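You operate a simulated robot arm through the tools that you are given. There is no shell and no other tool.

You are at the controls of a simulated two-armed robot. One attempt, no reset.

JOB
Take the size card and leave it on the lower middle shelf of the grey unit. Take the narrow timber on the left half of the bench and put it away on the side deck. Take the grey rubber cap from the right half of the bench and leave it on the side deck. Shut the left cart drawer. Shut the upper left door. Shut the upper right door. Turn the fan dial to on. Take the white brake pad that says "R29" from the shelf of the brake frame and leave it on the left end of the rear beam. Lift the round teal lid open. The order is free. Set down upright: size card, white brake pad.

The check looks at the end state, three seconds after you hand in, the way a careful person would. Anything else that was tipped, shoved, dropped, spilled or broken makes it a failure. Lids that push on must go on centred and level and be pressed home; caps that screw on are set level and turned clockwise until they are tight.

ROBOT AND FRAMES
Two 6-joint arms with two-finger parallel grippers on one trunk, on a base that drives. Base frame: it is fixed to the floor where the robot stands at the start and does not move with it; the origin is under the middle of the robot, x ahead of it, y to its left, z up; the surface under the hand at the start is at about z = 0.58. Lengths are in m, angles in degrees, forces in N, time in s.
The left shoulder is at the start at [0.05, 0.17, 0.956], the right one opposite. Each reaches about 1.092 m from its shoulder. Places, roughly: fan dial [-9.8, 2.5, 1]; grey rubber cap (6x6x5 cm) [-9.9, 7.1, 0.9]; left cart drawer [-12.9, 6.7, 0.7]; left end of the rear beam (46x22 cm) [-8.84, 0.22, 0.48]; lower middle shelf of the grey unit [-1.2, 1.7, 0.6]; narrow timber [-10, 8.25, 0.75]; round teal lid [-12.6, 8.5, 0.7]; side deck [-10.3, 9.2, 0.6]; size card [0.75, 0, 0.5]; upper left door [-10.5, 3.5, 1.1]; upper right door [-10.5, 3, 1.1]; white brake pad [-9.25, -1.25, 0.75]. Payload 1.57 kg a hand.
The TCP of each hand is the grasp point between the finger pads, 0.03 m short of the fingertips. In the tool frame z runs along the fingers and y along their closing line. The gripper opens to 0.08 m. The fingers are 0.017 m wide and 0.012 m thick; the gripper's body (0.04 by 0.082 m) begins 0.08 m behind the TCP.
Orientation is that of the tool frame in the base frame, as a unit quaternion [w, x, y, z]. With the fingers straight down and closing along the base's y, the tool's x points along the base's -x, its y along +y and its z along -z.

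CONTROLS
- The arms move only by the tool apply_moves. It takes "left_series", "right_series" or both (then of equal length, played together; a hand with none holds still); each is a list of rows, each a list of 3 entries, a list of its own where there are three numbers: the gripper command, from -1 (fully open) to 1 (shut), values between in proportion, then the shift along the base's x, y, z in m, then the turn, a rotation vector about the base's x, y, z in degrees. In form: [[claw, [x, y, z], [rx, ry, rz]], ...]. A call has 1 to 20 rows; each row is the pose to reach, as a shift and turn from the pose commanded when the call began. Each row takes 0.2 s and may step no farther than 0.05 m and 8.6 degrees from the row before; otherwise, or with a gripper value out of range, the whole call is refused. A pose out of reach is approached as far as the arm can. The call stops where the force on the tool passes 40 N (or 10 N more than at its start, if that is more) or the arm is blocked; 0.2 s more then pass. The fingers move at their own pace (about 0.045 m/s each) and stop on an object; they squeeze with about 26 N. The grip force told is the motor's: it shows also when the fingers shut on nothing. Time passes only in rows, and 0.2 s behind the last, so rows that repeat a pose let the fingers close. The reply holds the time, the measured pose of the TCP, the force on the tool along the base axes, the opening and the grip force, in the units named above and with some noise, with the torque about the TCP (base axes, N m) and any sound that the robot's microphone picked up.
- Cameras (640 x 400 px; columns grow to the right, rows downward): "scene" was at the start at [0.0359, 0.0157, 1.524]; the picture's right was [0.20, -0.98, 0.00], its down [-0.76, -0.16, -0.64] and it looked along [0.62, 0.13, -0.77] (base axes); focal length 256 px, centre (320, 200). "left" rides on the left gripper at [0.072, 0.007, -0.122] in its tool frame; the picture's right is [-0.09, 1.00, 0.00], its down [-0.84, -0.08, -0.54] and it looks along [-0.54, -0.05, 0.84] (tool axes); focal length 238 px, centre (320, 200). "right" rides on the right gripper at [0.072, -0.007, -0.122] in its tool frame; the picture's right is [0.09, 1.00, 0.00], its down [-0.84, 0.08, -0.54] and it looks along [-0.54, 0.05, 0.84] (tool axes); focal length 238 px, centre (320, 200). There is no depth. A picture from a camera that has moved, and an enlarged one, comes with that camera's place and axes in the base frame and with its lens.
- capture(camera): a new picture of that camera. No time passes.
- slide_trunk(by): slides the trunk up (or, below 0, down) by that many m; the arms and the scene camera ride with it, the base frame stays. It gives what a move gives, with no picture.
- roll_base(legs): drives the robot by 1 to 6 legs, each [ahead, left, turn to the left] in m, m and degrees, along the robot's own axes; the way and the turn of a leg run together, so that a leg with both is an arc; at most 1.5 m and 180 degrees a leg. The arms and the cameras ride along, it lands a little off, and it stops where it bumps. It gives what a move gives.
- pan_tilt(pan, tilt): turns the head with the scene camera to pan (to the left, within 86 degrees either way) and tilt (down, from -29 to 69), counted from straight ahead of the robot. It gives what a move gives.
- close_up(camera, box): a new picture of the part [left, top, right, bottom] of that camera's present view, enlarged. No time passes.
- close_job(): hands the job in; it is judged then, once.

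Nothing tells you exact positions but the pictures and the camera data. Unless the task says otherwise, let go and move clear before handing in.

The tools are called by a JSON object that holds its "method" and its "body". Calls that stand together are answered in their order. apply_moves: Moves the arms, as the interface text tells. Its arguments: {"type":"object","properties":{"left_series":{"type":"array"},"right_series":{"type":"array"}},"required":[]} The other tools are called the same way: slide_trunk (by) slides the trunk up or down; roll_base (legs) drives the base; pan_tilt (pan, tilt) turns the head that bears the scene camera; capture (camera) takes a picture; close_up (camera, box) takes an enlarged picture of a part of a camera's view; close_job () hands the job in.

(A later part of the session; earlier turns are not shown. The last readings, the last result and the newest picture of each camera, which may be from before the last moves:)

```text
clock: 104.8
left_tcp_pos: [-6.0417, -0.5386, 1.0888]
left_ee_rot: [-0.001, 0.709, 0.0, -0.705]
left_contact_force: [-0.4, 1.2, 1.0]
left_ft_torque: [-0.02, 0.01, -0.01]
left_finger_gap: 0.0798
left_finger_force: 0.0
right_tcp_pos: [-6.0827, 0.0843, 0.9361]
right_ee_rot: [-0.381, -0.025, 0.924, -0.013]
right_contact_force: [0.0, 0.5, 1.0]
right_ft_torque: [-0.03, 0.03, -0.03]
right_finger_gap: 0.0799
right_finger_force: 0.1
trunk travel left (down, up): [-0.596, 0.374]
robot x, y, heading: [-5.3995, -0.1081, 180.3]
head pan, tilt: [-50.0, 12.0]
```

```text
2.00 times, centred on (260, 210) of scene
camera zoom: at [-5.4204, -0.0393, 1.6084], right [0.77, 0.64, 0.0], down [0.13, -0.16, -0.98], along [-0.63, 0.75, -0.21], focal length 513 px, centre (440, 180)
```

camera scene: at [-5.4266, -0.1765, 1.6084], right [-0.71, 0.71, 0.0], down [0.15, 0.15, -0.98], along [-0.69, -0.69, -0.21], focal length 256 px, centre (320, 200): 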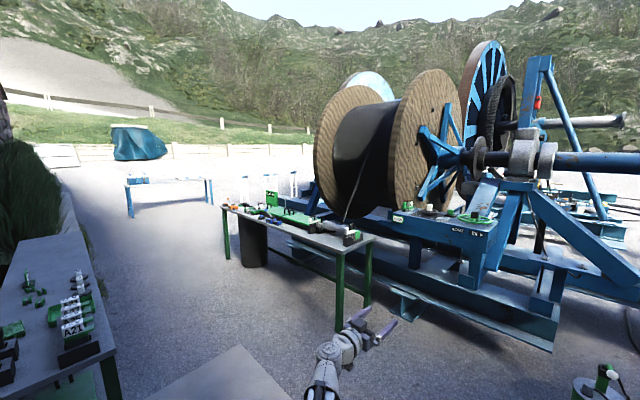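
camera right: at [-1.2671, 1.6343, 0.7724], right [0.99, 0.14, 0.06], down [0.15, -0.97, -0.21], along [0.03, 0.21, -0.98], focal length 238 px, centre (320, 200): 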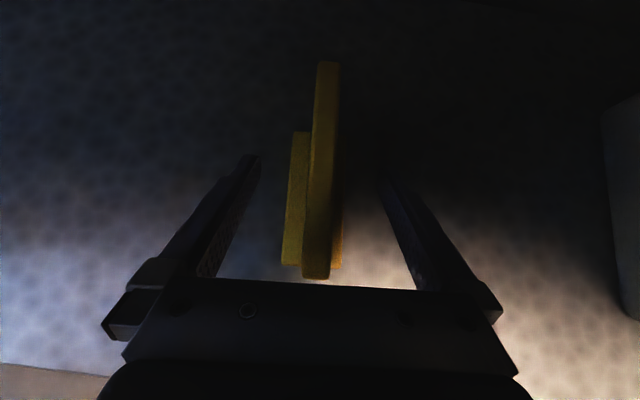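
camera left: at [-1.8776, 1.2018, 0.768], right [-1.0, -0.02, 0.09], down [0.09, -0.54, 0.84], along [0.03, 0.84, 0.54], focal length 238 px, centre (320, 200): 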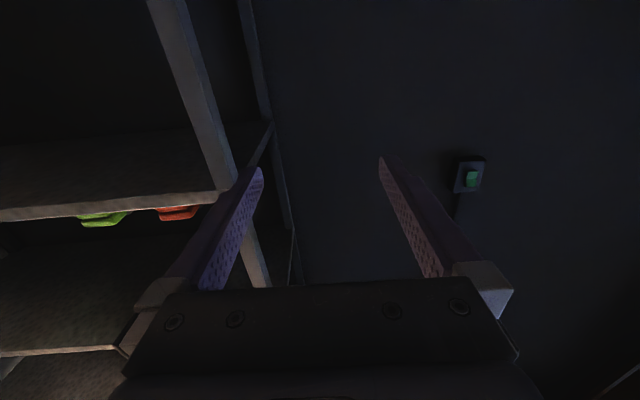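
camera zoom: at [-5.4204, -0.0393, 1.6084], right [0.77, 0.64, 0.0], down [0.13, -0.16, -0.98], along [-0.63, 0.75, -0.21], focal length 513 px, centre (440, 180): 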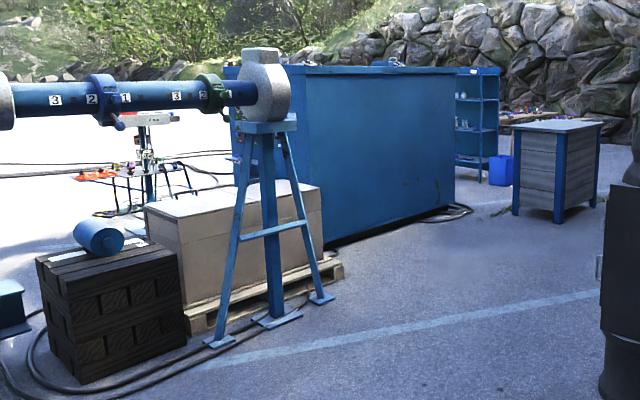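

The machine's rear, the fan dial and the doors have to be reached from the container's west side. I'll go around by the north, past the pillar at about [-6.3, 2.45] and the chest at about [-8.2, 5.4], starting toward [-7.4, 2.5].

{"method": "roll_base", "body": {"legs": [[0.5, 0, 0], [0, 0, -60], [1.5, 0, 0], [1.4, 0, 0]]}}

{"method": "pan_tilt", "body": {"pan": 0, "tilt": 12}}

{"method": "capture", "body": {"camera": "scene"}}

{"method": "pan_tilt", "body": {"pan": -50, "tilt": 12}}

{"method": "capture", "body": {"camera": "scene"}}

{"method": "pan_tilt", "body": {"pan": 60, "tilt": 12}}

{"method": "capture", "body": {"camera": "scene"}}

```text
clock: 124.0
left_tcp_pos: [-7.9255, 2.7999, 1.0874]
left_ee_rot: [-0.365, 0.606, -0.366, -0.604]
left_contact_force: [0.0, 1.2, -0.1]
left_ft_torque: [0.01, 0.0, 0.01]
left_finger_gap: 0.0797
left_finger_force: 0.0
right_tcp_pos: [-7.3953, 3.127, 0.9347]
right_ee_rot: [-0.333, 0.456, 0.804, 0.187]
right_contact_force: [0.2, -1.4, 0.8]
right_ft_torque: [0.03, 0.0, 0.02]
right_finger_gap: 0.0797
right_finger_force: 0.0
trunk travel left (down, up): [-0.596, 0.374]
robot x, y, heading: [-7.2484, 2.4356, 117.4]
head pan, tilt: [-50.0, 12.0]
```

```text
clock: 125.2
left_tcp_pos: [-7.9256, 2.8004, 1.0895]
left_ee_rot: [-0.365, 0.607, -0.367, -0.603]
left_contact_force: [0.3, 0.2, 0.2]
left_ft_torque: [0.01, -0.01, 0.02]
left_finger_gap: 0.0801
left_finger_force: 0.2
right_tcp_pos: [-7.3942, 3.1263, 0.9343]
right_ee_rot: [-0.333, 0.456, 0.804, 0.186]
right_contact_force: [-0.4, -0.2, -0.3]
right_ft_torque: [0.01, 0.02, -0.03]
right_finger_gap: 0.0801
right_finger_force: 0.0
trunk travel left (down, up): [-0.596, 0.374]
robot x, y, heading: [-7.247, 2.4307, 117.6]
head pan, tilt: [0.0, 12.0]
```

```text
taken
camera scene: at [-7.2733, 2.4797, 1.6084], right [0.89, 0.46, 0.0], down [0.1, -0.18, -0.98], along [-0.45, 0.87, -0.21], focal length 256 px, centre (320, 200)
```

scene: 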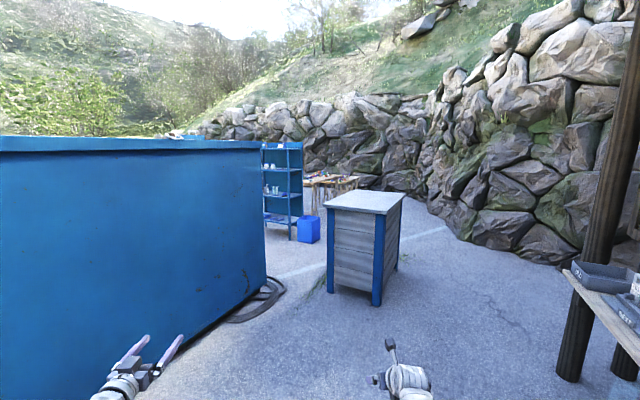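

```text
clock: 126.3
left_tcp_pos: [-7.9252, 2.8011, 1.089]
left_ee_rot: [-0.365, 0.607, -0.366, -0.604]
left_contact_force: [-0.2, -0.6, -0.4]
left_ft_torque: [0.02, 0.02, 0.0]
left_finger_gap: 0.08
left_finger_force: 0.0
right_tcp_pos: [-7.3951, 3.1274, 0.9332]
right_ee_rot: [-0.332, 0.457, 0.804, 0.187]
right_contact_force: [-0.5, -0.3, 0.0]
right_ft_torque: [0.0, 0.03, -0.02]
right_finger_gap: 0.08
right_finger_force: 0.1
trunk travel left (down, up): [-0.596, 0.374]
robot x, y, heading: [-7.2471, 2.4311, 117.7]
head pan, tilt: [-50.0, 12.0]
```

```text
taken
camera scene: at [-7.1947, 2.4834, 1.6084], right [0.93, -0.38, 0.0], down [-0.08, -0.19, -0.98], along [0.37, 0.9, -0.21], focal length 256 px, centre (320, 200)
```

scene: 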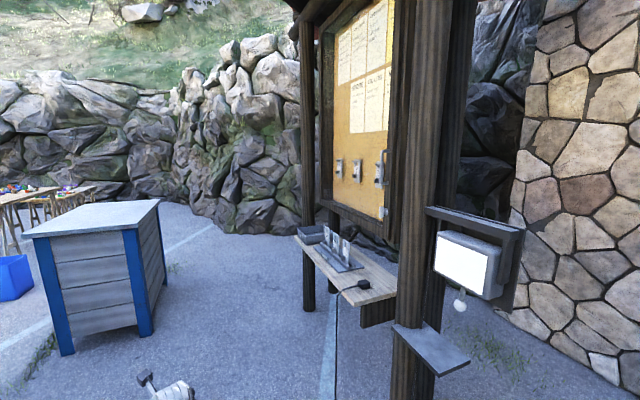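

```text
clock: 128.2
left_tcp_pos: [-7.9253, 2.8006, 1.0884]
left_ee_rot: [-0.365, 0.607, -0.367, -0.603]
left_contact_force: [-0.3, 0.2, -0.2]
left_ft_torque: [0.0, 0.01, -0.01]
left_finger_gap: 0.0799
left_finger_force: 0.0
right_tcp_pos: [-7.3946, 3.127, 0.9334]
right_ee_rot: [-0.332, 0.457, 0.804, 0.187]
right_contact_force: [-0.2, -0.5, -0.6]
right_ft_torque: [-0.04, -0.01, -0.04]
right_finger_gap: 0.0798
right_finger_force: 0.0
trunk travel left (down, up): [-0.596, 0.374]
robot x, y, heading: [-7.2486, 2.433, 117.5]
head pan, tilt: [60.0, 12.0]
```

```text
taken
camera scene: at [-7.3233, 2.401, 1.6084], right [0.04, 1.0, 0.0], down [0.21, -0.01, -0.98], along [-0.98, 0.04, -0.21], focal length 256 px, centre (320, 200)
```

scene: 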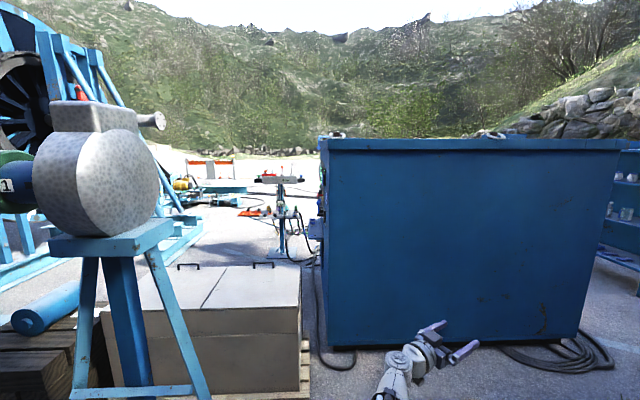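

The chest occupies about x -8.4..-7.8, y 4.8..5.8, and a blue rack stands at y of about 6. I'll go north along x = -7.25 past the chest.

{"method": "roll_base", "body": {"legs": [[0, 0, -27.5], [1.4, 0, 0], [1.2, 0, 0]]}}

{"method": "pan_tilt", "body": {"pan": 40, "tilt": 15}}

{"method": "capture", "body": {"camera": "scene"}}

{"method": "pan_tilt", "body": {"pan": -30, "tilt": 20}}

{"method": "capture", "body": {"camera": "scene"}}

```text
clock: 139.4
left_tcp_pos: [-7.7662, 4.9933, 1.0892]
left_ee_rot: [-0.491, 0.513, -0.489, -0.507]
left_contact_force: [0.0, 0.5, 1.6]
left_ft_torque: [-0.01, -0.02, 0.08]
left_finger_gap: 0.0801
left_finger_force: 0.1
right_tcp_pos: [-7.1495, 5.0654, 0.9341]
right_ee_rot: [-0.283, 0.62, 0.686, 0.254]
right_contact_force: [-0.1, -0.4, 0.9]
right_ft_torque: [-0.02, -0.05, -0.01]
right_finger_gap: 0.0801
right_finger_force: 0.1
trunk travel left (down, up): [-0.596, 0.374]
robot x, y, heading: [-7.3116, 4.3751, 92.6]
head pan, tilt: [60.0, 12.0]
stopped in leg 3: the force on the tool passed its limit at 55 N (the readings are from after the stop); the commanded pose is now the measured one
```

```text
clock: 140.2
left_tcp_pos: [-7.7667, 4.9919, 1.0883]
left_ee_rot: [-0.49, 0.513, -0.489, -0.507]
left_contact_force: [5.8, -2.3, -3.5]
left_ft_torque: [0.19, -0.65, 0.92]
left_finger_gap: 0.0799
left_finger_force: 0.0
right_tcp_pos: [-7.1495, 5.0651, 0.9338]
right_ee_rot: [-0.284, 0.62, 0.686, 0.254]
right_contact_force: [-0.4, -0.1, 0.6]
right_ft_torque: [0.03, -0.03, 0.02]
right_finger_gap: 0.0801
right_finger_force: 0.0
trunk travel left (down, up): [-0.596, 0.374]
robot x, y, heading: [-7.3151, 4.374, 92.2]
head pan, tilt: [40.0, 15.0]
```

```text
taken
camera scene: at [-7.3722, 4.4042, 1.6035], right [0.74, 0.68, 0.0], down [0.17, -0.19, -0.97], along [-0.65, 0.71, -0.26], focal length 256 px, centre (320, 200)
```

scene: 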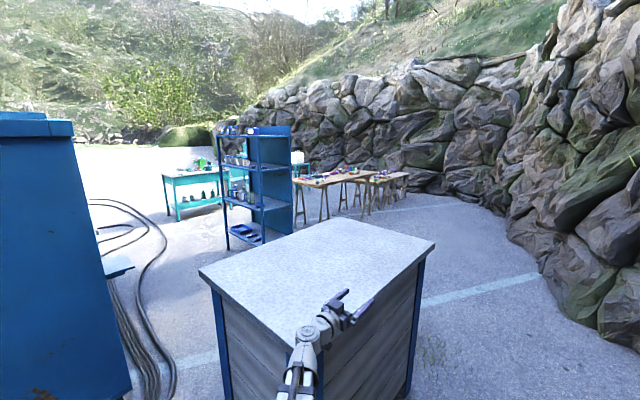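

```text
clock: 141.6
left_tcp_pos: [-7.7666, 4.9918, 1.0896]
left_ee_rot: [-0.49, 0.513, -0.488, -0.508]
left_contact_force: [9.2, -3.0, -3.2]
left_ft_torque: [0.16, -0.91, 1.28]
left_finger_gap: 0.0799
left_finger_force: 0.0
right_tcp_pos: [-7.149, 5.0651, 0.9347]
right_ee_rot: [-0.284, 0.62, 0.686, 0.254]
right_contact_force: [-0.8, -0.4, -0.1]
right_ft_torque: [-0.01, -0.01, 0.01]
right_finger_gap: 0.0799
right_finger_force: 0.2
trunk travel left (down, up): [-0.596, 0.374]
robot x, y, heading: [-7.31, 4.3744, 92.7]
head pan, tilt: [-30.0, 20.0]
```

```text
taken
camera scene: at [-7.2659, 4.4182, 1.5954], right [0.89, -0.46, 0.0], down [-0.16, -0.3, -0.94], along [0.43, 0.83, -0.34], focal length 256 px, centre (320, 200)
```

scene: 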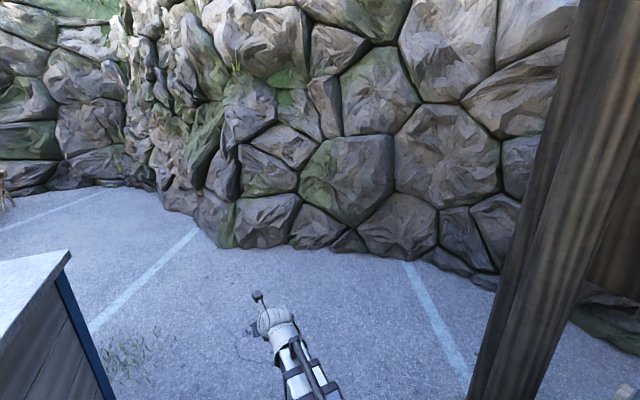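

The left hand brushed the chest's top edge, which is taller than I thought. I'll strafe right to get off it, raise the trunk, and check that the chest did not shift.

{"method": "roll_base", "body": {"legs": [[0, -0.15, 0]]}}

{"method": "pan_tilt", "body": {"pan": 40, "tilt": 35}}

{"method": "capture", "body": {"camera": "scene"}}

```text
clock: 143.0
left_tcp_pos: [-7.6161, 4.9983, 1.09]
left_ee_rot: [-0.489, 0.513, -0.488, -0.509]
left_contact_force: [0.7, -0.5, 0.2]
left_ft_torque: [0.04, 0.01, 0.05]
left_finger_gap: 0.0799
left_finger_force: 0.1
right_tcp_pos: [-7.0001, 5.0716, 0.9348]
right_ee_rot: [-0.284, 0.621, 0.685, 0.254]
right_contact_force: [-0.2, -0.1, -0.1]
right_ft_torque: [-0.03, 0.02, 0.0]
right_finger_gap: 0.08
right_finger_force: 0.0
trunk travel left (down, up): [-0.596, 0.374]
robot x, y, heading: [-7.165, 4.3812, 92.7]
head pan, tilt: [-30.0, 20.0]
```

```text
clock: 144.4
left_tcp_pos: [-7.6184, 5.0, 1.0891]
left_ee_rot: [-0.49, 0.514, -0.488, -0.508]
left_contact_force: [0.3, 0.4, -1.0]
left_ft_torque: [0.02, -0.02, 0.0]
left_finger_gap: 0.0798
left_finger_force: 0.1
right_tcp_pos: [-7.0006, 5.0718, 0.9347]
right_ee_rot: [-0.284, 0.619, 0.687, 0.254]
right_contact_force: [-1.2, -0.1, -0.6]
right_ft_torque: [-0.01, -0.02, 0.01]
right_finger_gap: 0.0801
right_finger_force: 0.0
trunk travel left (down, up): [-0.596, 0.374]
robot x, y, heading: [-7.1661, 4.3826, 92.8]
head pan, tilt: [40.0, 35.0]
```

```text
taken
camera scene: at [-7.2193, 4.4073, 1.5715], right [0.74, 0.68, 0.0], down [0.39, -0.42, -0.82], along [-0.55, 0.6, -0.57], focal length 256 px, centre (320, 200)
```

scene: 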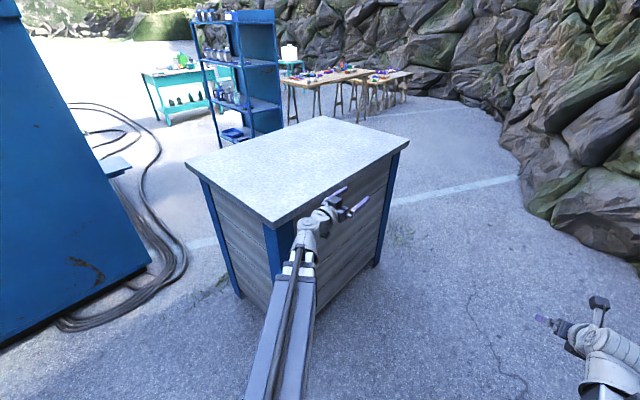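

The chest hasn't shifted (its foot corners match my earlier reading within error). I'll raise the trunk so the hands clear it, then carry on north and swing west around it.

{"method": "slide_trunk", "body": {"by": 0.25}}

{"method": "roll_base", "body": {"legs": [[0, 0, -2.8], [1.4, 0, 0], [0.45, 0, 0]]}}

{"method": "pan_tilt", "body": {"pan": 60, "tilt": 25}}

{"method": "capture", "body": {"camera": "scene"}}

{"method": "pan_tilt", "body": {"pan": 0, "tilt": 25}}

{"method": "capture", "body": {"camera": "scene"}}

```text
clock: 147.0
left_tcp_pos: [-7.6178, 5.0, 1.3396]
left_ee_rot: [-0.489, 0.515, -0.487, -0.508]
left_contact_force: [-0.3, -0.1, -0.4]
left_ft_torque: [-0.03, -0.01, -0.03]
left_finger_gap: 0.08
left_finger_force: 0.1
right_tcp_pos: [-7.0008, 5.0714, 1.1852]
right_ee_rot: [-0.284, 0.62, 0.686, 0.254]
right_contact_force: [-1.2, 0.1, 0.0]
right_ft_torque: [-0.02, -0.01, -0.01]
right_finger_gap: 0.0801
right_finger_force: 0.1
trunk travel left (down, up): [-0.846, 0.124]
robot x, y, heading: [-7.1618, 4.3835, 92.9]
head pan, tilt: [40.0, 35.0]
```

```text
clock: 156.6
left_tcp_pos: [-7.598, 6.8365, 1.3385]
left_ee_rot: [-0.499, 0.504, -0.498, -0.498]
left_contact_force: [-0.5, -0.8, 0.2]
left_ft_torque: [0.02, -0.01, 0.01]
left_finger_gap: 0.08
left_finger_force: 0.1
right_tcp_pos: [-6.9798, 6.8851, 1.1838]
right_ee_rot: [-0.279, 0.633, 0.674, 0.259]
right_contact_force: [0.0, -1.7, 0.8]
right_ft_torque: [-0.01, -0.01, -0.05]
right_finger_gap: 0.0798
right_finger_force: 0.0
trunk travel left (down, up): [-0.846, 0.124]
robot x, y, heading: [-7.1661, 6.2056, 90.3]
head pan, tilt: [40.0, 35.0]
```

```text
clock: 157.4
left_tcp_pos: [-7.5983, 6.8367, 1.3392]
left_ee_rot: [-0.499, 0.505, -0.497, -0.499]
left_contact_force: [-0.1, -0.4, -0.4]
left_ft_torque: [-0.04, 0.0, 0.02]
left_finger_gap: 0.08
left_finger_force: 0.1
right_tcp_pos: [-6.9792, 6.8847, 1.1854]
right_ee_rot: [-0.279, 0.633, 0.674, 0.26]
right_contact_force: [0.0, -0.2, -0.1]
right_ft_torque: [0.0, -0.03, -0.01]
right_finger_gap: 0.0796
right_finger_force: 0.0
trunk travel left (down, up): [-0.846, 0.124]
robot x, y, heading: [-7.1663, 6.2025, 90.5]
head pan, tilt: [60.0, 25.0]
```

```text
taken
camera scene: at [-7.246, 6.208, 1.8373], right [0.49, 0.87, 0.0], down [0.37, -0.21, -0.91], along [-0.79, 0.45, -0.42], focal length 256 px, centre (320, 200)
```

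scene: 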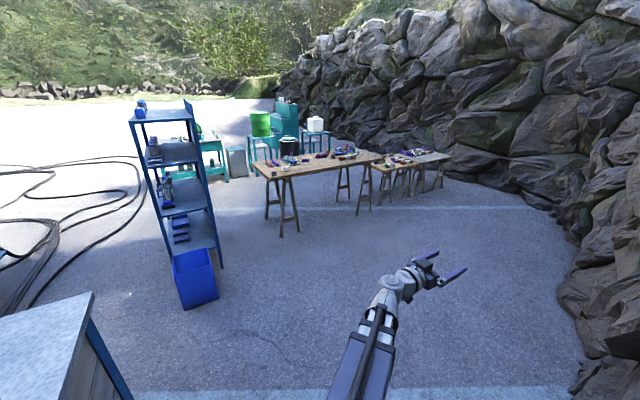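

```text
clock: 158.7
left_tcp_pos: [-7.5986, 6.8362, 1.3398]
left_ee_rot: [-0.499, 0.505, -0.498, -0.499]
left_contact_force: [-0.1, -0.3, 0.3]
left_ft_torque: [-0.02, 0.01, -0.04]
left_finger_gap: 0.08
left_finger_force: 0.1
right_tcp_pos: [-6.9804, 6.8857, 1.1854]
right_ee_rot: [-0.28, 0.633, 0.674, 0.259]
right_contact_force: [0.0, -1.0, -0.2]
right_ft_torque: [-0.01, 0.02, -0.03]
right_finger_gap: 0.0798
right_finger_force: 0.0
trunk travel left (down, up): [-0.846, 0.124]
robot x, y, heading: [-7.1647, 6.2046, 90.7]
head pan, tilt: [0.0, 25.0]
```

```text
taken
camera scene: at [-7.1667, 6.2547, 1.8373], right [1.0, 0.01, 0.0], down [0.0, -0.42, -0.91], along [-0.01, 0.91, -0.42], focal length 256 px, centre (320, 200)
```

scene: 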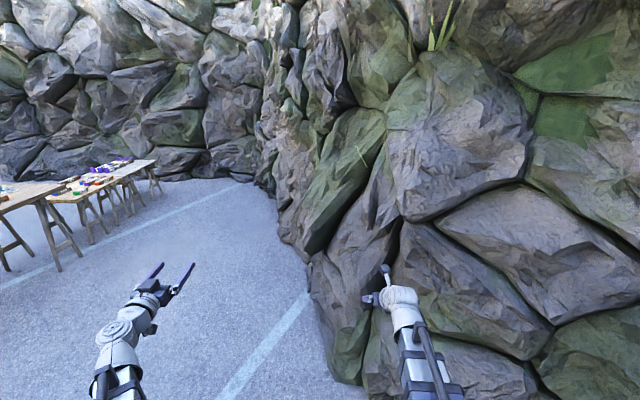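

I can see the trestle bench with items and a lower side deck at its far end. Zooming in to identify the items.

{"method": "pan_tilt", "body": {"pan": 60, "tilt": 20}}

{"method": "close_up", "body": {"camera": "scene", "box": [240, 110, 460, 250]}}

{"method": "close_up", "body": {"camera": "scene", "box": [120, 110, 340, 250]}}

```text
clock: 160.0
left_tcp_pos: [-7.5982, 6.8366, 1.3397]
left_ee_rot: [-0.499, 0.505, -0.497, -0.499]
left_contact_force: [0.6, -0.1, 0.4]
left_ft_torque: [0.03, -0.01, 0.03]
left_finger_gap: 0.0798
left_finger_force: 0.1
right_tcp_pos: [-6.9789, 6.886, 1.1858]
right_ee_rot: [-0.28, 0.633, 0.674, 0.259]
right_contact_force: [0.5, -0.3, 0.2]
right_ft_torque: [0.02, 0.02, -0.02]
right_finger_gap: 0.0798
right_finger_force: 0.1
trunk travel left (down, up): [-0.846, 0.124]
robot x, y, heading: [-7.1682, 6.2026, 90.4]
head pan, tilt: [60.0, 20.0]
```

```text
2.86 times, centred on (350, 180) of scene
camera zoom: at [-7.2469, 6.2085, 1.8454], right [0.49, 0.87, 0.0], down [0.3, -0.17, -0.94], along [-0.82, 0.46, -0.34], focal length 732 px, centre (234, 257)
```

zoom: 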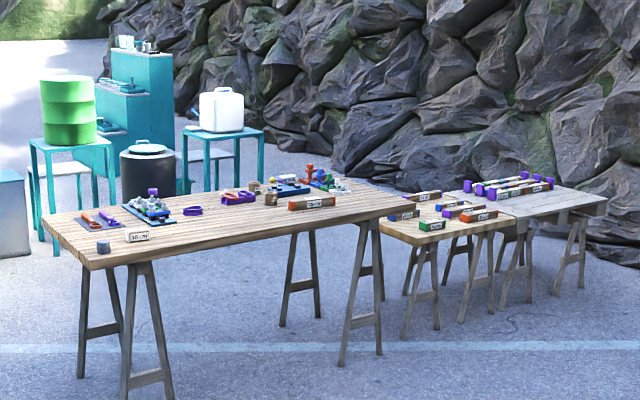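

```text
2.86 times, centred on (230, 180) of scene
camera zoom: at [-7.2469, 6.2085, 1.8454], right [0.49, 0.87, 0.0], down [0.3, -0.17, -0.94], along [-0.82, 0.46, -0.34], focal length 732 px, centre (577, 257)
```

zoom: 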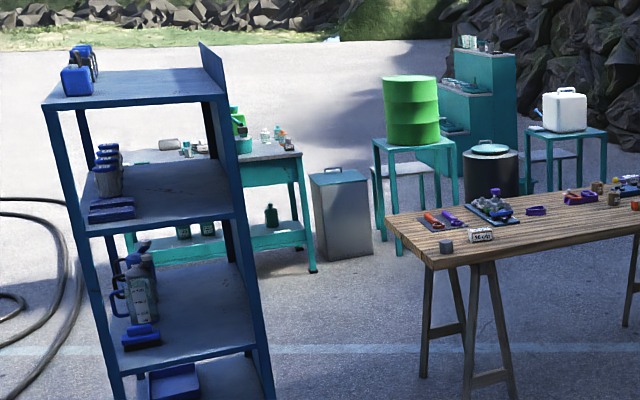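

The grey cap sits at the near-left end of the trestle bench (about [-10.05, 7.15]), a timber with orange ends is at about [-10.15, 8.3], and the lower wooden side deck is at about [-10.25, 9.3]. I'll approach the bench from the east, facing -x.

{"method": "roll_base", "body": {"legs": [[0, 0, 89.6], [0.9, -0.9, 0], [0.5, -0.6, 0]]}}

{"method": "pan_tilt", "body": {"pan": 0, "tilt": 30}}

{"method": "capture", "body": {"camera": "scene"}}

```text
clock: 174.0
left_tcp_pos: [-9.1904, 7.272, 1.3396]
left_ee_rot: [-0.003, 0.709, 0.002, -0.705]
left_contact_force: [0.2, -0.8, 0.6]
left_ft_torque: [-0.01, -0.03, 0.0]
left_finger_gap: 0.0802
left_finger_force: 0.0
right_tcp_pos: [-9.2358, 7.8912, 1.185]
right_ee_rot: [-0.38, -0.026, 0.925, -0.012]
right_contact_force: [-0.2, 0.0, -0.4]
right_ft_torque: [0.01, 0.02, 0.03]
right_finger_gap: 0.0799
right_finger_force: 0.1
trunk travel left (down, up): [-0.846, 0.124]
robot x, y, heading: [-8.5513, 7.7004, -180.2]
head pan, tilt: [60.0, 20.0]
```

```text
clock: 175.3
left_tcp_pos: [-9.1897, 7.2714, 1.3407]
left_ee_rot: [-0.003, 0.709, 0.003, -0.705]
left_contact_force: [-0.5, -0.5, 0.6]
left_ft_torque: [-0.03, 0.03, 0.01]
left_finger_gap: 0.0801
left_finger_force: 0.1
right_tcp_pos: [-9.2332, 7.8905, 1.1841]
right_ee_rot: [-0.38, -0.025, 0.925, -0.013]
right_contact_force: [-0.4, -0.5, -0.2]
right_ft_torque: [-0.01, -0.03, 0.01]
right_finger_gap: 0.0801
right_finger_force: 0.0
trunk travel left (down, up): [-0.846, 0.124]
robot x, y, heading: [-8.5578, 7.6952, -179.9]
head pan, tilt: [0.0, 30.0]
```

```text
taken
camera scene: at [-8.6026, 7.6969, 1.8293], right [0.0, 1.0, 0.0], down [0.5, 0.0, -0.87], along [-0.87, 0.0, -0.5], focal length 256 px, centre (320, 200)
```

scene: 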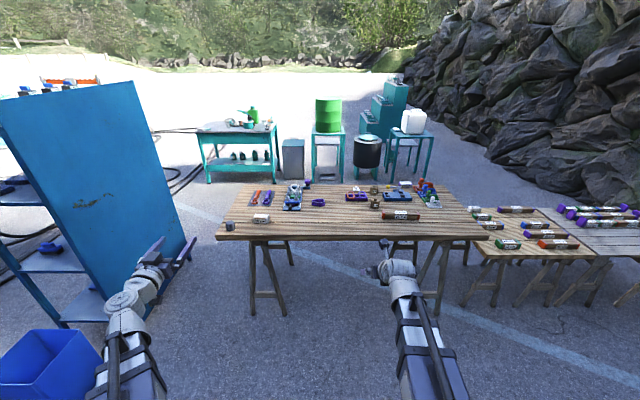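

{"method": "close_up", "body": {"camera": "scene", "box": [210, 170, 340, 250]}}

{"method": "close_up", "body": {"camera": "scene", "box": [330, 170, 490, 250]}}

{"method": "close_up", "body": {"camera": "scene", "box": [450, 190, 640, 300]}}

```text
4.92 times, centred on (275, 210) of scene
camera zoom: at [-8.6026, 7.6969, 1.8293], right [0.0, 1.0, 0.0], down [0.5, 0.0, -0.87], along [-0.87, 0.0, -0.5], focal length 1262 px, centre (542, 151)
```

zoom: 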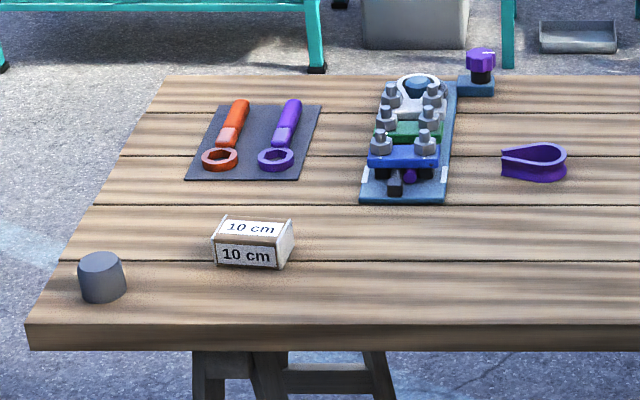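

```text
4.00 times, centred on (410, 210) of scene
camera zoom: at [-8.6026, 7.6969, 1.8293], right [0.0, 1.0, 0.0], down [0.5, 0.0, -0.87], along [-0.87, 0.0, -0.5], focal length 1025 px, centre (-40, 160)
```

zoom: 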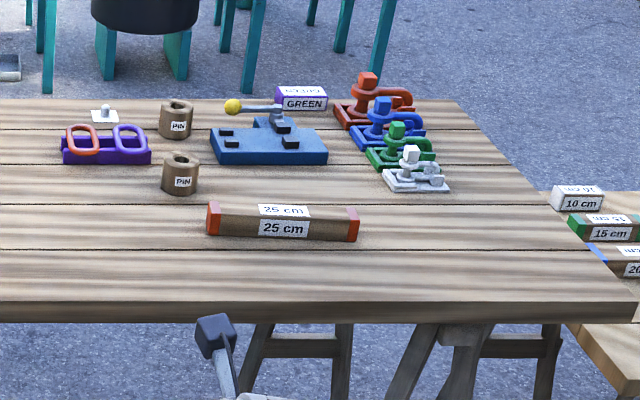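

```text
3.37 times, centred on (545, 245) of scene
camera zoom: at [-8.6026, 7.6969, 1.8293], right [0.0, 1.0, 0.0], down [0.5, 0.0, -0.87], along [-0.87, 0.0, -0.5], focal length 863 px, centre (-438, 48)
```

zoom: 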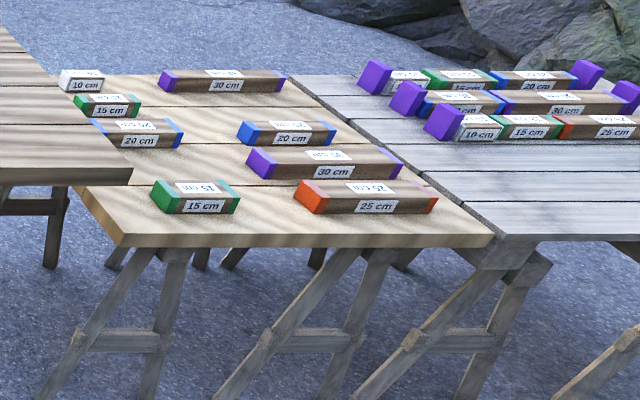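

The "25 cm" timber with orange ends lies at about [-10.13, 8.27], the cap at about [-9.99, 7.10]. The deck's left column has a free slot near x = -10.12, and its right column has one near x = -10.35. I'll turn both hands straight down here, clear of everything.

{"method": "apply_moves", "body": {"left_series": [[-1, [0, 0, 0], [0, -8.2, 0]], [-1, [0, 0, 0], [0, -16.4, 0]], [-1, [0, 0, 0], [0, -24.6, 0]], [-1, [0, 0, 0], [0, -32.8, 0]], [-1, [0, 0, 0], [0, -41, 0]], [-1, [0, 0, 0], [0, -49.2, 0]], [-1, [0, 0, 0], [0, -57.4, 0]], [-1, [0, 0, 0], [0, -65.6, 0]], [-1, [0, 0, 0], [0, -73.8, 0]], [-1, [0, 0, 0], [0, -82, 0]], [-1, [0, 0, 0], [0, -90, 0]]], "right_series": [[-1, [0, 0, 0], [0, -7.5, 0]], [-1, [0, 0, 0], [0, -15, 0]], [-1, [0, 0, 0], [0, -22.5, 0]], [-1, [0, 0, 0], [0, -30, 0]], [-1, [0, 0, 0], [0, -37.5, 0]], [-1, [0, 0, 0], [0, -45, 0]], [-1, [0, 0, 0], [0, -45, 0]], [-1, [0, 0, 0], [0, -45, 0]], [-1, [0, 0, 0], [0, -45, 0]], [-1, [0, 0, 0], [0, -45, 0]], [-1, [0, 0, 0], [0, -45, 0]]]}}

{"method": "apply_moves", "body": {"right_series": [[-1, [0, 0, 0], [0, 0, 8.4]], [-1, [0, 0, 0], [0, 0, 16.8]], [-1, [0, 0, 0], [0, 0, 25.2]], [-1, [0, 0, 0], [0, 0, 33.6]], [-1, [0, 0, 0], [0, 0, 42]], [-1, [0, 0, 0], [0, 0, 50.4]], [-1, [0, 0, 0], [0, 0, 58.8]], [-1, [0, 0, 0], [0, 0, 67.2]], [-1, [0, 0, 0], [0, 0, 75.6]], [-1, [0, 0, 0], [0, 0, 81.5]]]}}

{"method": "roll_base", "body": {"legs": [[0.6, 0, 0]]}}

{"method": "capture", "body": {"camera": "scene"}}

{"method": "capture", "body": {"camera": "right"}}

{"method": "capture", "body": {"camera": "left"}}

```text
clock: 177.7
left_tcp_pos: [-9.1834, 7.2636, 1.1208]
left_ee_rot: [-0.001, 1.0, 0.003, 0.004]
left_contact_force: [0.4, -0.1, 0.0]
left_ft_torque: [-0.01, 0.05, 0.0]
left_finger_gap: 0.0802
left_finger_force: 0.1
left hand out of reach, approached as far as the arm can: row 1, 2, 3, 4, 5, 6, 7, 8, 9, 10, 11
right_tcp_pos: [-9.2331, 7.9095, 1.1201]
right_ee_rot: [0.002, -0.022, 0.999, -0.023]
right_contact_force: [-0.1, 0.0, 0.1]
right_ft_torque: [0.0, -0.03, 0.0]
right_finger_gap: 0.0799
right_finger_force: 0.1
right hand out of reach, approached as far as the arm can: row 1, 2, 3, 4, 5, 6, 7, 8, 9, 10, 11
trunk travel left (down, up): [-0.846, 0.124]
robot x, y, heading: [-8.5523, 7.6969, -179.9]
head pan, tilt: [0.0, 30.0]
```

```text
clock: 179.9
left_tcp_pos: [-9.1836, 7.2634, 1.1216]
left_ee_rot: [0.0, 1.0, 0.004, 0.002]
left_contact_force: [-0.5, -0.6, 0.9]
left_ft_torque: [0.0, 0.0, 0.03]
left_finger_gap: 0.0797
left_finger_force: 0.1
right_tcp_pos: [-9.2375, 7.9096, 1.1216]
right_ee_rot: [0.015, -0.668, 0.744, -0.015]
right_contact_force: [-0.1, 0.2, 0.5]
right_ft_torque: [0.0, 0.03, -0.02]
right_finger_gap: 0.08
right_finger_force: 0.1
trunk travel left (down, up): [-0.846, 0.124]
robot x, y, heading: [-8.5523, 7.6935, -179.7]
head pan, tilt: [0.0, 30.0]
```

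```text
clock: 183.2
left_tcp_pos: [-9.7742, 7.261, 1.1219]
left_ee_rot: [0.0, 1.0, 0.006, 0.003]
left_contact_force: [-0.6, -0.5, 0.3]
left_ft_torque: [-0.01, -0.01, 0.03]
left_finger_gap: 0.08
left_finger_force: 0.0
right_tcp_pos: [-9.8297, 7.9065, 1.1212]
right_ee_rot: [0.016, -0.668, 0.743, -0.015]
right_contact_force: [0.2, 0.3, -0.3]
right_ft_torque: [0.0, -0.04, 0.0]
right_finger_gap: 0.0798
right_finger_force: 0.0
trunk travel left (down, up): [-0.846, 0.124]
robot x, y, heading: [-9.1456, 7.6935, -179.7]
head pan, tilt: [0.0, 30.0]
```

```text
taken
camera scene: at [-9.1943, 7.6955, 1.8293], right [0.0, 1.0, 0.0], down [0.5, 0.0, -0.87], along [-0.87, 0.0, -0.5], focal length 256 px, centre (320, 200)
```

scene: 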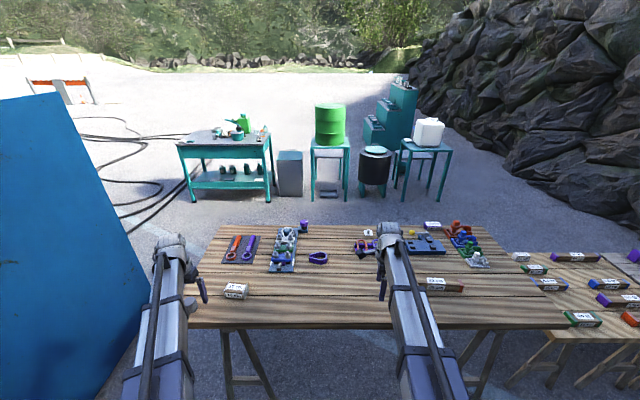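

```text
taken
camera right: at [-9.8346, 7.8345, 1.2429], right [-1.0, 0.02, -0.04], down [-0.01, 0.84, 0.54], along [0.04, 0.54, -0.84], focal length 238 px, centre (320, 200)
```

right: 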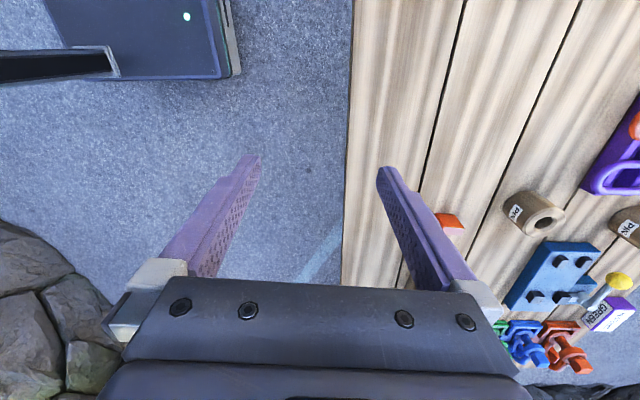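

```text
taken
camera left: at [-9.7024, 7.2543, 1.2413], right [-0.08, -1.0, 0.0], down [-0.84, 0.07, 0.54], along [-0.54, 0.05, -0.84], focal length 238 px, centre (320, 200)
```

left: 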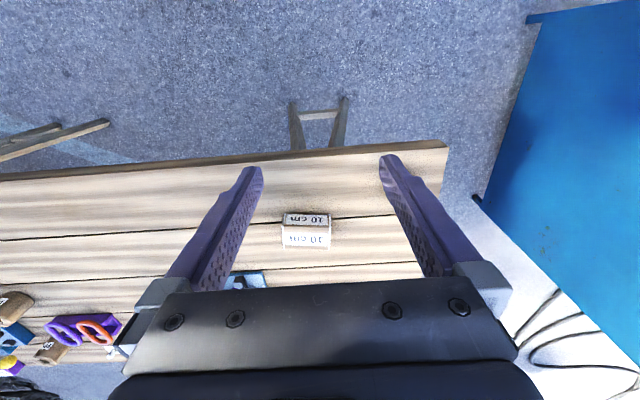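

The base front is about 0.36 m ahead of centre and it is narrow. I'll move 0.28 m closer, staying clear of the trestles.

{"method": "roll_base", "body": {"legs": [[0.28, 0, 0]]}}

{"method": "apply_moves", "body": {"left_series": [[-1, [0, -0.04, 0], [0, 0, 0]], [-1, [0, -0.08, 0], [0, 0, 0]], [-1, [0, -0.12, 0], [0, 0, 0]], [-1, [0.02, -0.15, 0], [0, 0, 0]], [-1, [0.04, -0.15, 0], [0, 0, 0]], [-1, [0.05, -0.15, 0], [0, 0, 0]], [-1, [0.05, -0.15, 0], [0, 0, 0]], [-1, [0.05, -0.15, 0], [0, 0, 0]]], "right_series": [[-1, [0.0, 0.045, 0], [0, 0, 0]], [-1, [0.0, 0.09, 0], [0, 0, 0]], [-1, [0.0, 0.135, 0], [0, 0, 0]], [-1, [0.0, 0.18, 0], [0, 0, 0]], [-1, [0.0, 0.225, 0], [0, 0, 0]], [-1, [0.0, 0.27, 0], [0, 0, 0]], [-1, [0, 0.315, 0], [0, 0, 0]], [-1, [0, 0.36, 0], [0, 0, 0]]]}}

{"method": "capture", "body": {"camera": "right"}}

{"method": "capture", "body": {"camera": "left"}}

{"method": "capture", "body": {"camera": "scene"}}

```text
clock: 185.2
left_tcp_pos: [-10.0566, 7.2618, 1.1192]
left_ee_rot: [-0.001, 1.0, 0.004, 0.003]
left_contact_force: [-0.9, -0.5, 0.6]
left_ft_torque: [0.04, -0.04, 0.02]
left_finger_gap: 0.08
left_finger_force: 0.0
right_tcp_pos: [-10.1108, 7.908, 1.1206]
right_ee_rot: [0.016, -0.667, 0.745, -0.015]
right_contact_force: [0.9, -0.8, -0.2]
right_ft_torque: [-0.01, -0.01, 0.0]
right_finger_gap: 0.0798
right_finger_force: 0.0
trunk travel left (down, up): [-0.846, 0.124]
robot x, y, heading: [-9.4249, 7.6935, -180.1]
head pan, tilt: [0.0, 30.0]
```

```text
clock: 187.0
left_tcp_pos: [-10.0049, 7.1132, 1.1204]
left_ee_rot: [0.0, 1.0, 0.004, 0.003]
left_contact_force: [-0.2, 1.3, 0.6]
left_ft_torque: [-0.01, -0.01, 0.01]
left_finger_gap: 0.0804
left_finger_force: 0.2
left hand out of reach, approached as far as the arm can: row 4, 5, 6
right_tcp_pos: [-10.1105, 8.2664, 1.1202]
right_ee_rot: [0.016, -0.668, 0.744, -0.015]
right_contact_force: [-0.2, -0.1, -0.2]
right_ft_torque: [0.06, 0.0, 0.01]
right_finger_gap: 0.0803
right_finger_force: 0.0
right hand out of reach, approached as far as the arm can: row 5
trunk travel left (down, up): [-0.846, 0.124]
robot x, y, heading: [-9.4234, 7.6939, -180.0]
head pan, tilt: [0.0, 30.0]
```

```text
taken
camera right: at [-10.1161, 8.1947, 1.243], right [-1.0, 0.02, -0.04], down [-0.01, 0.84, 0.54], along [0.05, 0.54, -0.84], focal length 238 px, centre (320, 200)
```

right: 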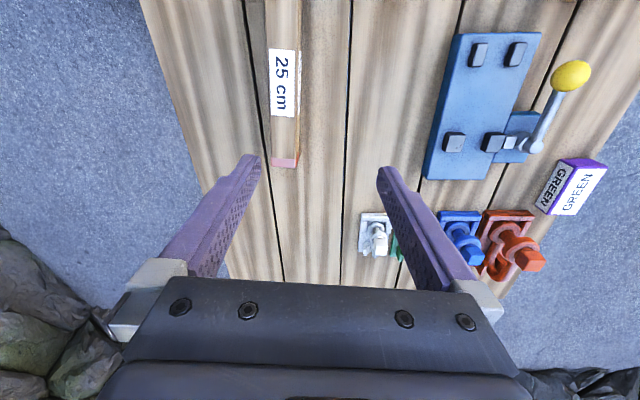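

```text
taken
camera left: at [-9.9334, 7.1059, 1.242], right [-0.08, -1.0, 0.0], down [-0.84, 0.07, 0.54], along [-0.54, 0.05, -0.84], focal length 238 px, centre (320, 200)
```

left: 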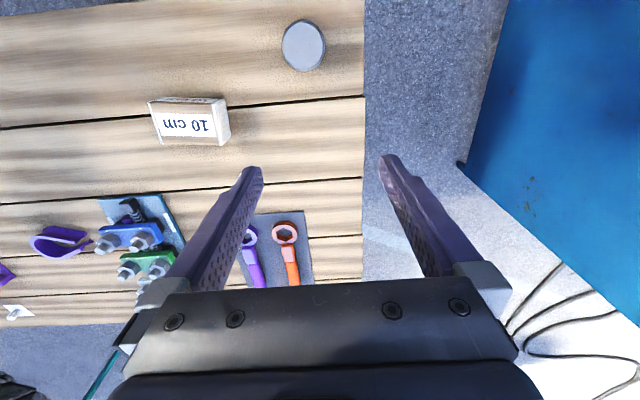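

```text
taken
camera scene: at [-9.4744, 7.696, 1.8293], right [0.0, 1.0, 0.0], down [0.5, 0.0, -0.87], along [-0.87, 0.0, -0.5], focal length 256 px, centre (320, 200)
```

scene: 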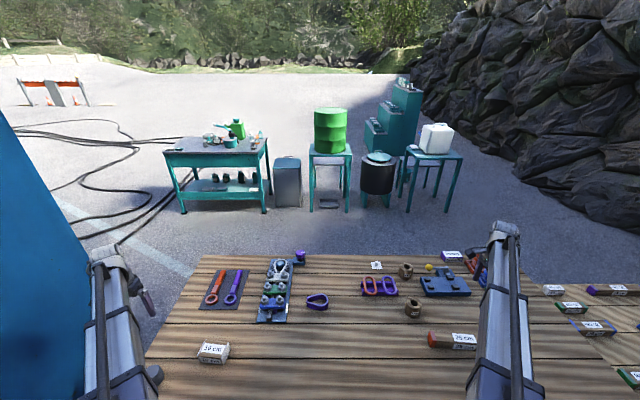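

Triangulating puts the bench top at about z = 0.86, the timber's centre at about [-10.046, 8.238] and the cap at about [-9.93, 7.127]. I'll centre both hands over them and lower partway to recheck.

{"method": "apply_moves", "body": {"left_series": [[-1, [0.04, 0.007, 0], [0, 0, 0]], [-1, [0.075, 0.014, 0], [0, 0, 0]]], "right_series": [[-1, [0.035, -0.014, 0], [0, 0, 0]], [-1, [0.0645, -0.028, 0], [0, 0, 0]]]}}

{"method": "slide_trunk", "body": {"by": -0.1}}

{"method": "capture", "body": {"camera": "right"}}

{"method": "capture", "body": {"camera": "left"}}

{"method": "pan_tilt", "body": {"pan": 0, "tilt": 50}}

{"method": "capture", "body": {"camera": "scene"}}

```text
clock: 187.6
left_tcp_pos: [-9.9293, 7.1274, 1.1215]
left_ee_rot: [0.0, 1.0, 0.004, 0.002]
left_contact_force: [0.5, -0.1, 0.2]
left_ft_torque: [0.0, 0.0, -0.02]
left_finger_gap: 0.0799
left_finger_force: 0.0
right_tcp_pos: [-10.0433, 8.2389, 1.1223]
right_ee_rot: [0.015, -0.667, 0.745, -0.014]
right_contact_force: [-0.8, -0.5, 0.3]
right_ft_torque: [-0.02, -0.01, 0.0]
right_finger_gap: 0.0801
right_finger_force: 0.0
trunk travel left (down, up): [-0.846, 0.124]
robot x, y, heading: [-9.4238, 7.6934, -180.0]
head pan, tilt: [0.0, 30.0]
```

```text
clock: 188.9
left_tcp_pos: [-9.9301, 7.1275, 1.0205]
left_ee_rot: [0.0, 1.0, 0.003, 0.001]
left_contact_force: [0.1, -0.7, 0.5]
left_ft_torque: [0.03, 0.0, -0.03]
left_finger_gap: 0.0798
left_finger_force: 0.1
right_tcp_pos: [-10.0436, 8.2392, 1.0213]
right_ee_rot: [0.015, -0.667, 0.745, -0.014]
right_contact_force: [0.4, -0.1, -1.2]
right_ft_torque: [0.0, -0.03, -0.03]
right_finger_gap: 0.0799
right_finger_force: 0.0
trunk travel left (down, up): [-0.746, 0.224]
robot x, y, heading: [-9.4242, 7.6953, -179.9]
head pan, tilt: [0.0, 30.0]
```

```text
taken
camera right: at [-10.0497, 8.1673, 1.1434], right [-1.0, 0.02, -0.04], down [-0.01, 0.84, 0.54], along [0.05, 0.54, -0.84], focal length 238 px, centre (320, 200)
```

right: 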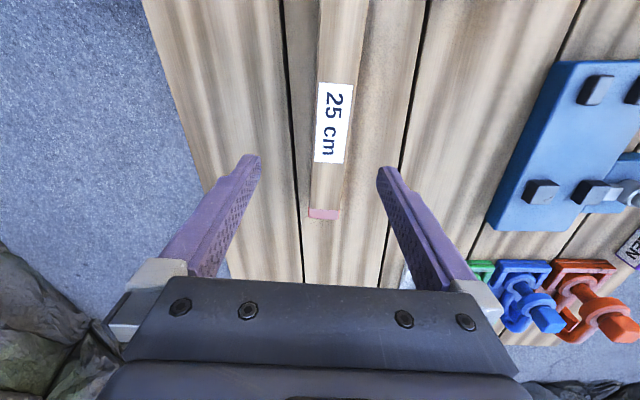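

```text
taken
camera left: at [-9.8577, 7.1201, 1.1417], right [-0.09, -1.0, 0.0], down [-0.84, 0.07, 0.54], along [-0.54, 0.05, -0.84], focal length 238 px, centre (320, 200)
```

left: 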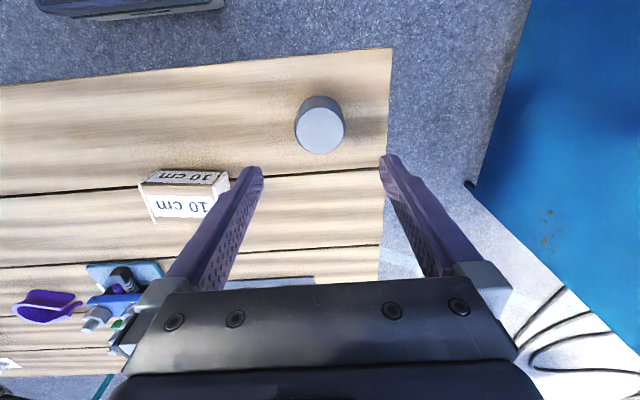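

```text
clock: 189.8
left_tcp_pos: [-9.9291, 7.1269, 1.0199]
left_ee_rot: [0.0, 1.0, 0.003, 0.002]
left_contact_force: [0.2, -0.2, 0.6]
left_ft_torque: [-0.02, 0.03, 0.02]
left_finger_gap: 0.08
left_finger_force: 0.1
right_tcp_pos: [-10.0442, 8.2397, 1.0199]
right_ee_rot: [0.016, -0.667, 0.745, -0.015]
right_contact_force: [0.6, -0.3, -0.1]
right_ft_torque: [0.01, -0.02, 0.01]
right_finger_gap: 0.0801
right_finger_force: 0.0
trunk travel left (down, up): [-0.746, 0.224]
robot x, y, heading: [-9.43, 7.6949, -180.2]
head pan, tilt: [0.0, 50.0]
```

```text
taken
camera scene: at [-9.4609, 7.695, 1.6999], right [0.0, 1.0, 0.0], down [0.77, 0.0, -0.64], along [-0.64, 0.0, -0.77], focal length 256 px, centre (320, 200)
```

scene: 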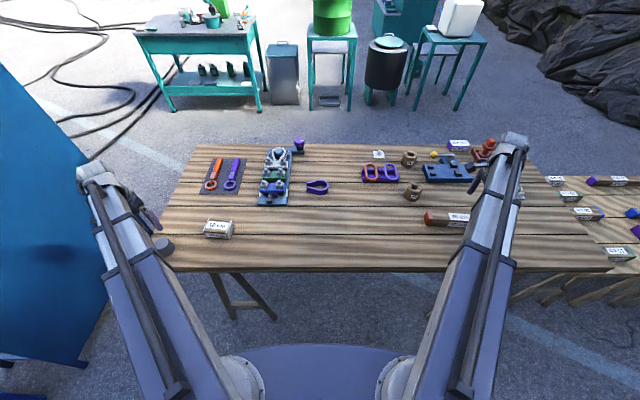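

Both hands are nearly centred. I'll zoom in to fine-tune the right hand over the timber.

{"method": "close_up", "body": {"camera": "right", "box": [240, 40, 420, 230]}}

{"method": "close_up", "body": {"camera": "left", "box": [240, 70, 400, 190]}}

```text
2.11 times, centred on (330, 135) of right
camera zoom: at [-10.0497, 8.1673, 1.1434], right [-1.0, 0.02, -0.04], down [-0.01, 0.84, 0.54], along [0.05, 0.54, -0.84], focal length 502 px, centre (299, 337)
```

zoom: 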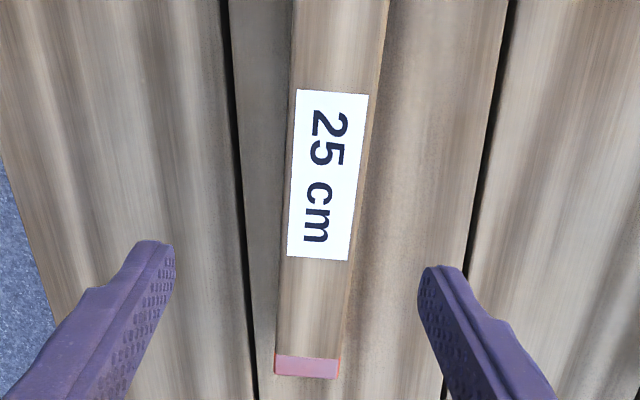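

```text
3.33 times, centred on (320, 130) of left
camera zoom: at [-9.8577, 7.1201, 1.1416], right [-0.09, -1.0, 0.0], down [-0.84, 0.07, 0.54], along [-0.54, 0.05, -0.84], focal length 794 px, centre (320, 433)
```

zoom: 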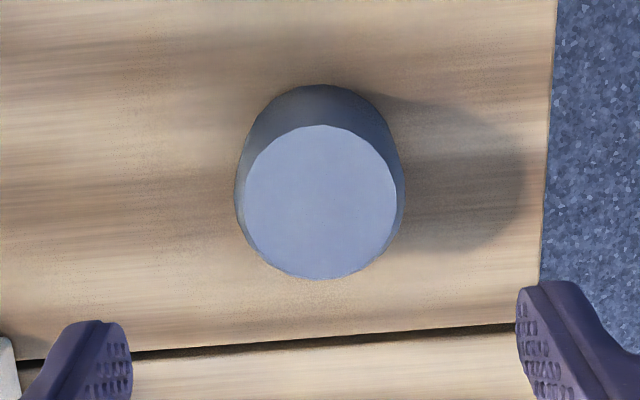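

The timber is about 3.5 cm wide and 5 mm further toward -x. I'll correct that and lower both hands to grasp height.

{"method": "apply_moves", "body": {"right_series": [[-1, [-0.005, 0.0, 0], [0, 0, 0]]]}}

{"method": "slide_trunk", "body": {"by": -0.105}}

{"method": "capture", "body": {"camera": "right"}}

{"method": "capture", "body": {"camera": "left"}}

```text
clock: 190.2
left_tcp_pos: [-9.9298, 7.1268, 1.0204]
left_ee_rot: [0.0, 1.0, 0.003, 0.003]
left_contact_force: [0.3, 0.1, 0.4]
left_ft_torque: [-0.04, 0.0, 0.01]
left_finger_gap: 0.08
left_finger_force: 0.1
right_tcp_pos: [-10.0493, 8.2412, 1.021]
right_ee_rot: [0.016, -0.667, 0.745, -0.016]
right_contact_force: [0.2, -0.6, 0.1]
right_ft_torque: [-0.02, 0.01, 0.0]
right_finger_gap: 0.08
right_finger_force: 0.2
trunk travel left (down, up): [-0.746, 0.224]
robot x, y, heading: [-9.4207, 7.6946, -180.0]
head pan, tilt: [0.0, 50.0]
```

```text
clock: 191.5
left_tcp_pos: [-9.93, 7.1257, 0.9159]
left_ee_rot: [0.0, 1.0, 0.004, 0.0]
left_contact_force: [0.0, 0.0, 0.1]
left_ft_torque: [0.04, 0.02, -0.02]
left_finger_gap: 0.0799
left_finger_force: 0.1
right_tcp_pos: [-10.0495, 8.2401, 0.9159]
right_ee_rot: [0.016, -0.667, 0.745, -0.014]
right_contact_force: [-0.1, 0.1, -0.2]
right_ft_torque: [-0.03, -0.01, -0.03]
right_finger_gap: 0.0802
right_finger_force: 0.0
trunk travel left (down, up): [-0.641, 0.329]
robot x, y, heading: [-9.4262, 7.6896, -180.1]
head pan, tilt: [0.0, 50.0]
```

```text
taken
camera right: at [-10.0545, 8.1682, 1.0385], right [-1.0, 0.02, -0.04], down [-0.01, 0.84, 0.54], along [0.05, 0.54, -0.84], focal length 238 px, centre (320, 200)
```

right: 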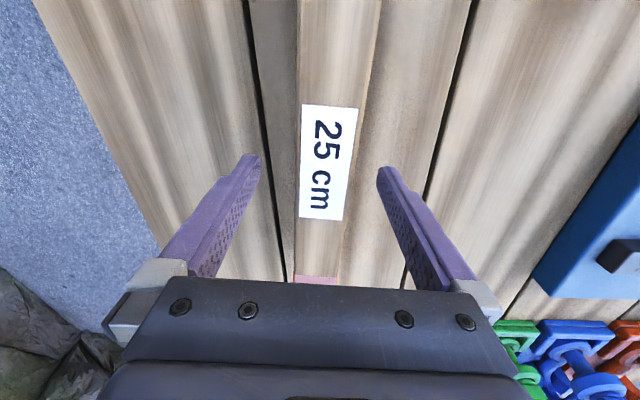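

```text
taken
camera left: at [-9.8577, 7.1201, 1.0367], right [-0.09, -1.0, 0.0], down [-0.84, 0.07, 0.54], along [-0.54, 0.05, -0.84], focal length 238 px, centre (320, 200)
```

left: 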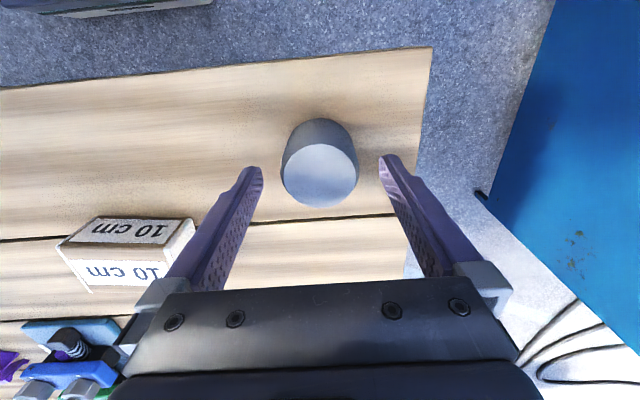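

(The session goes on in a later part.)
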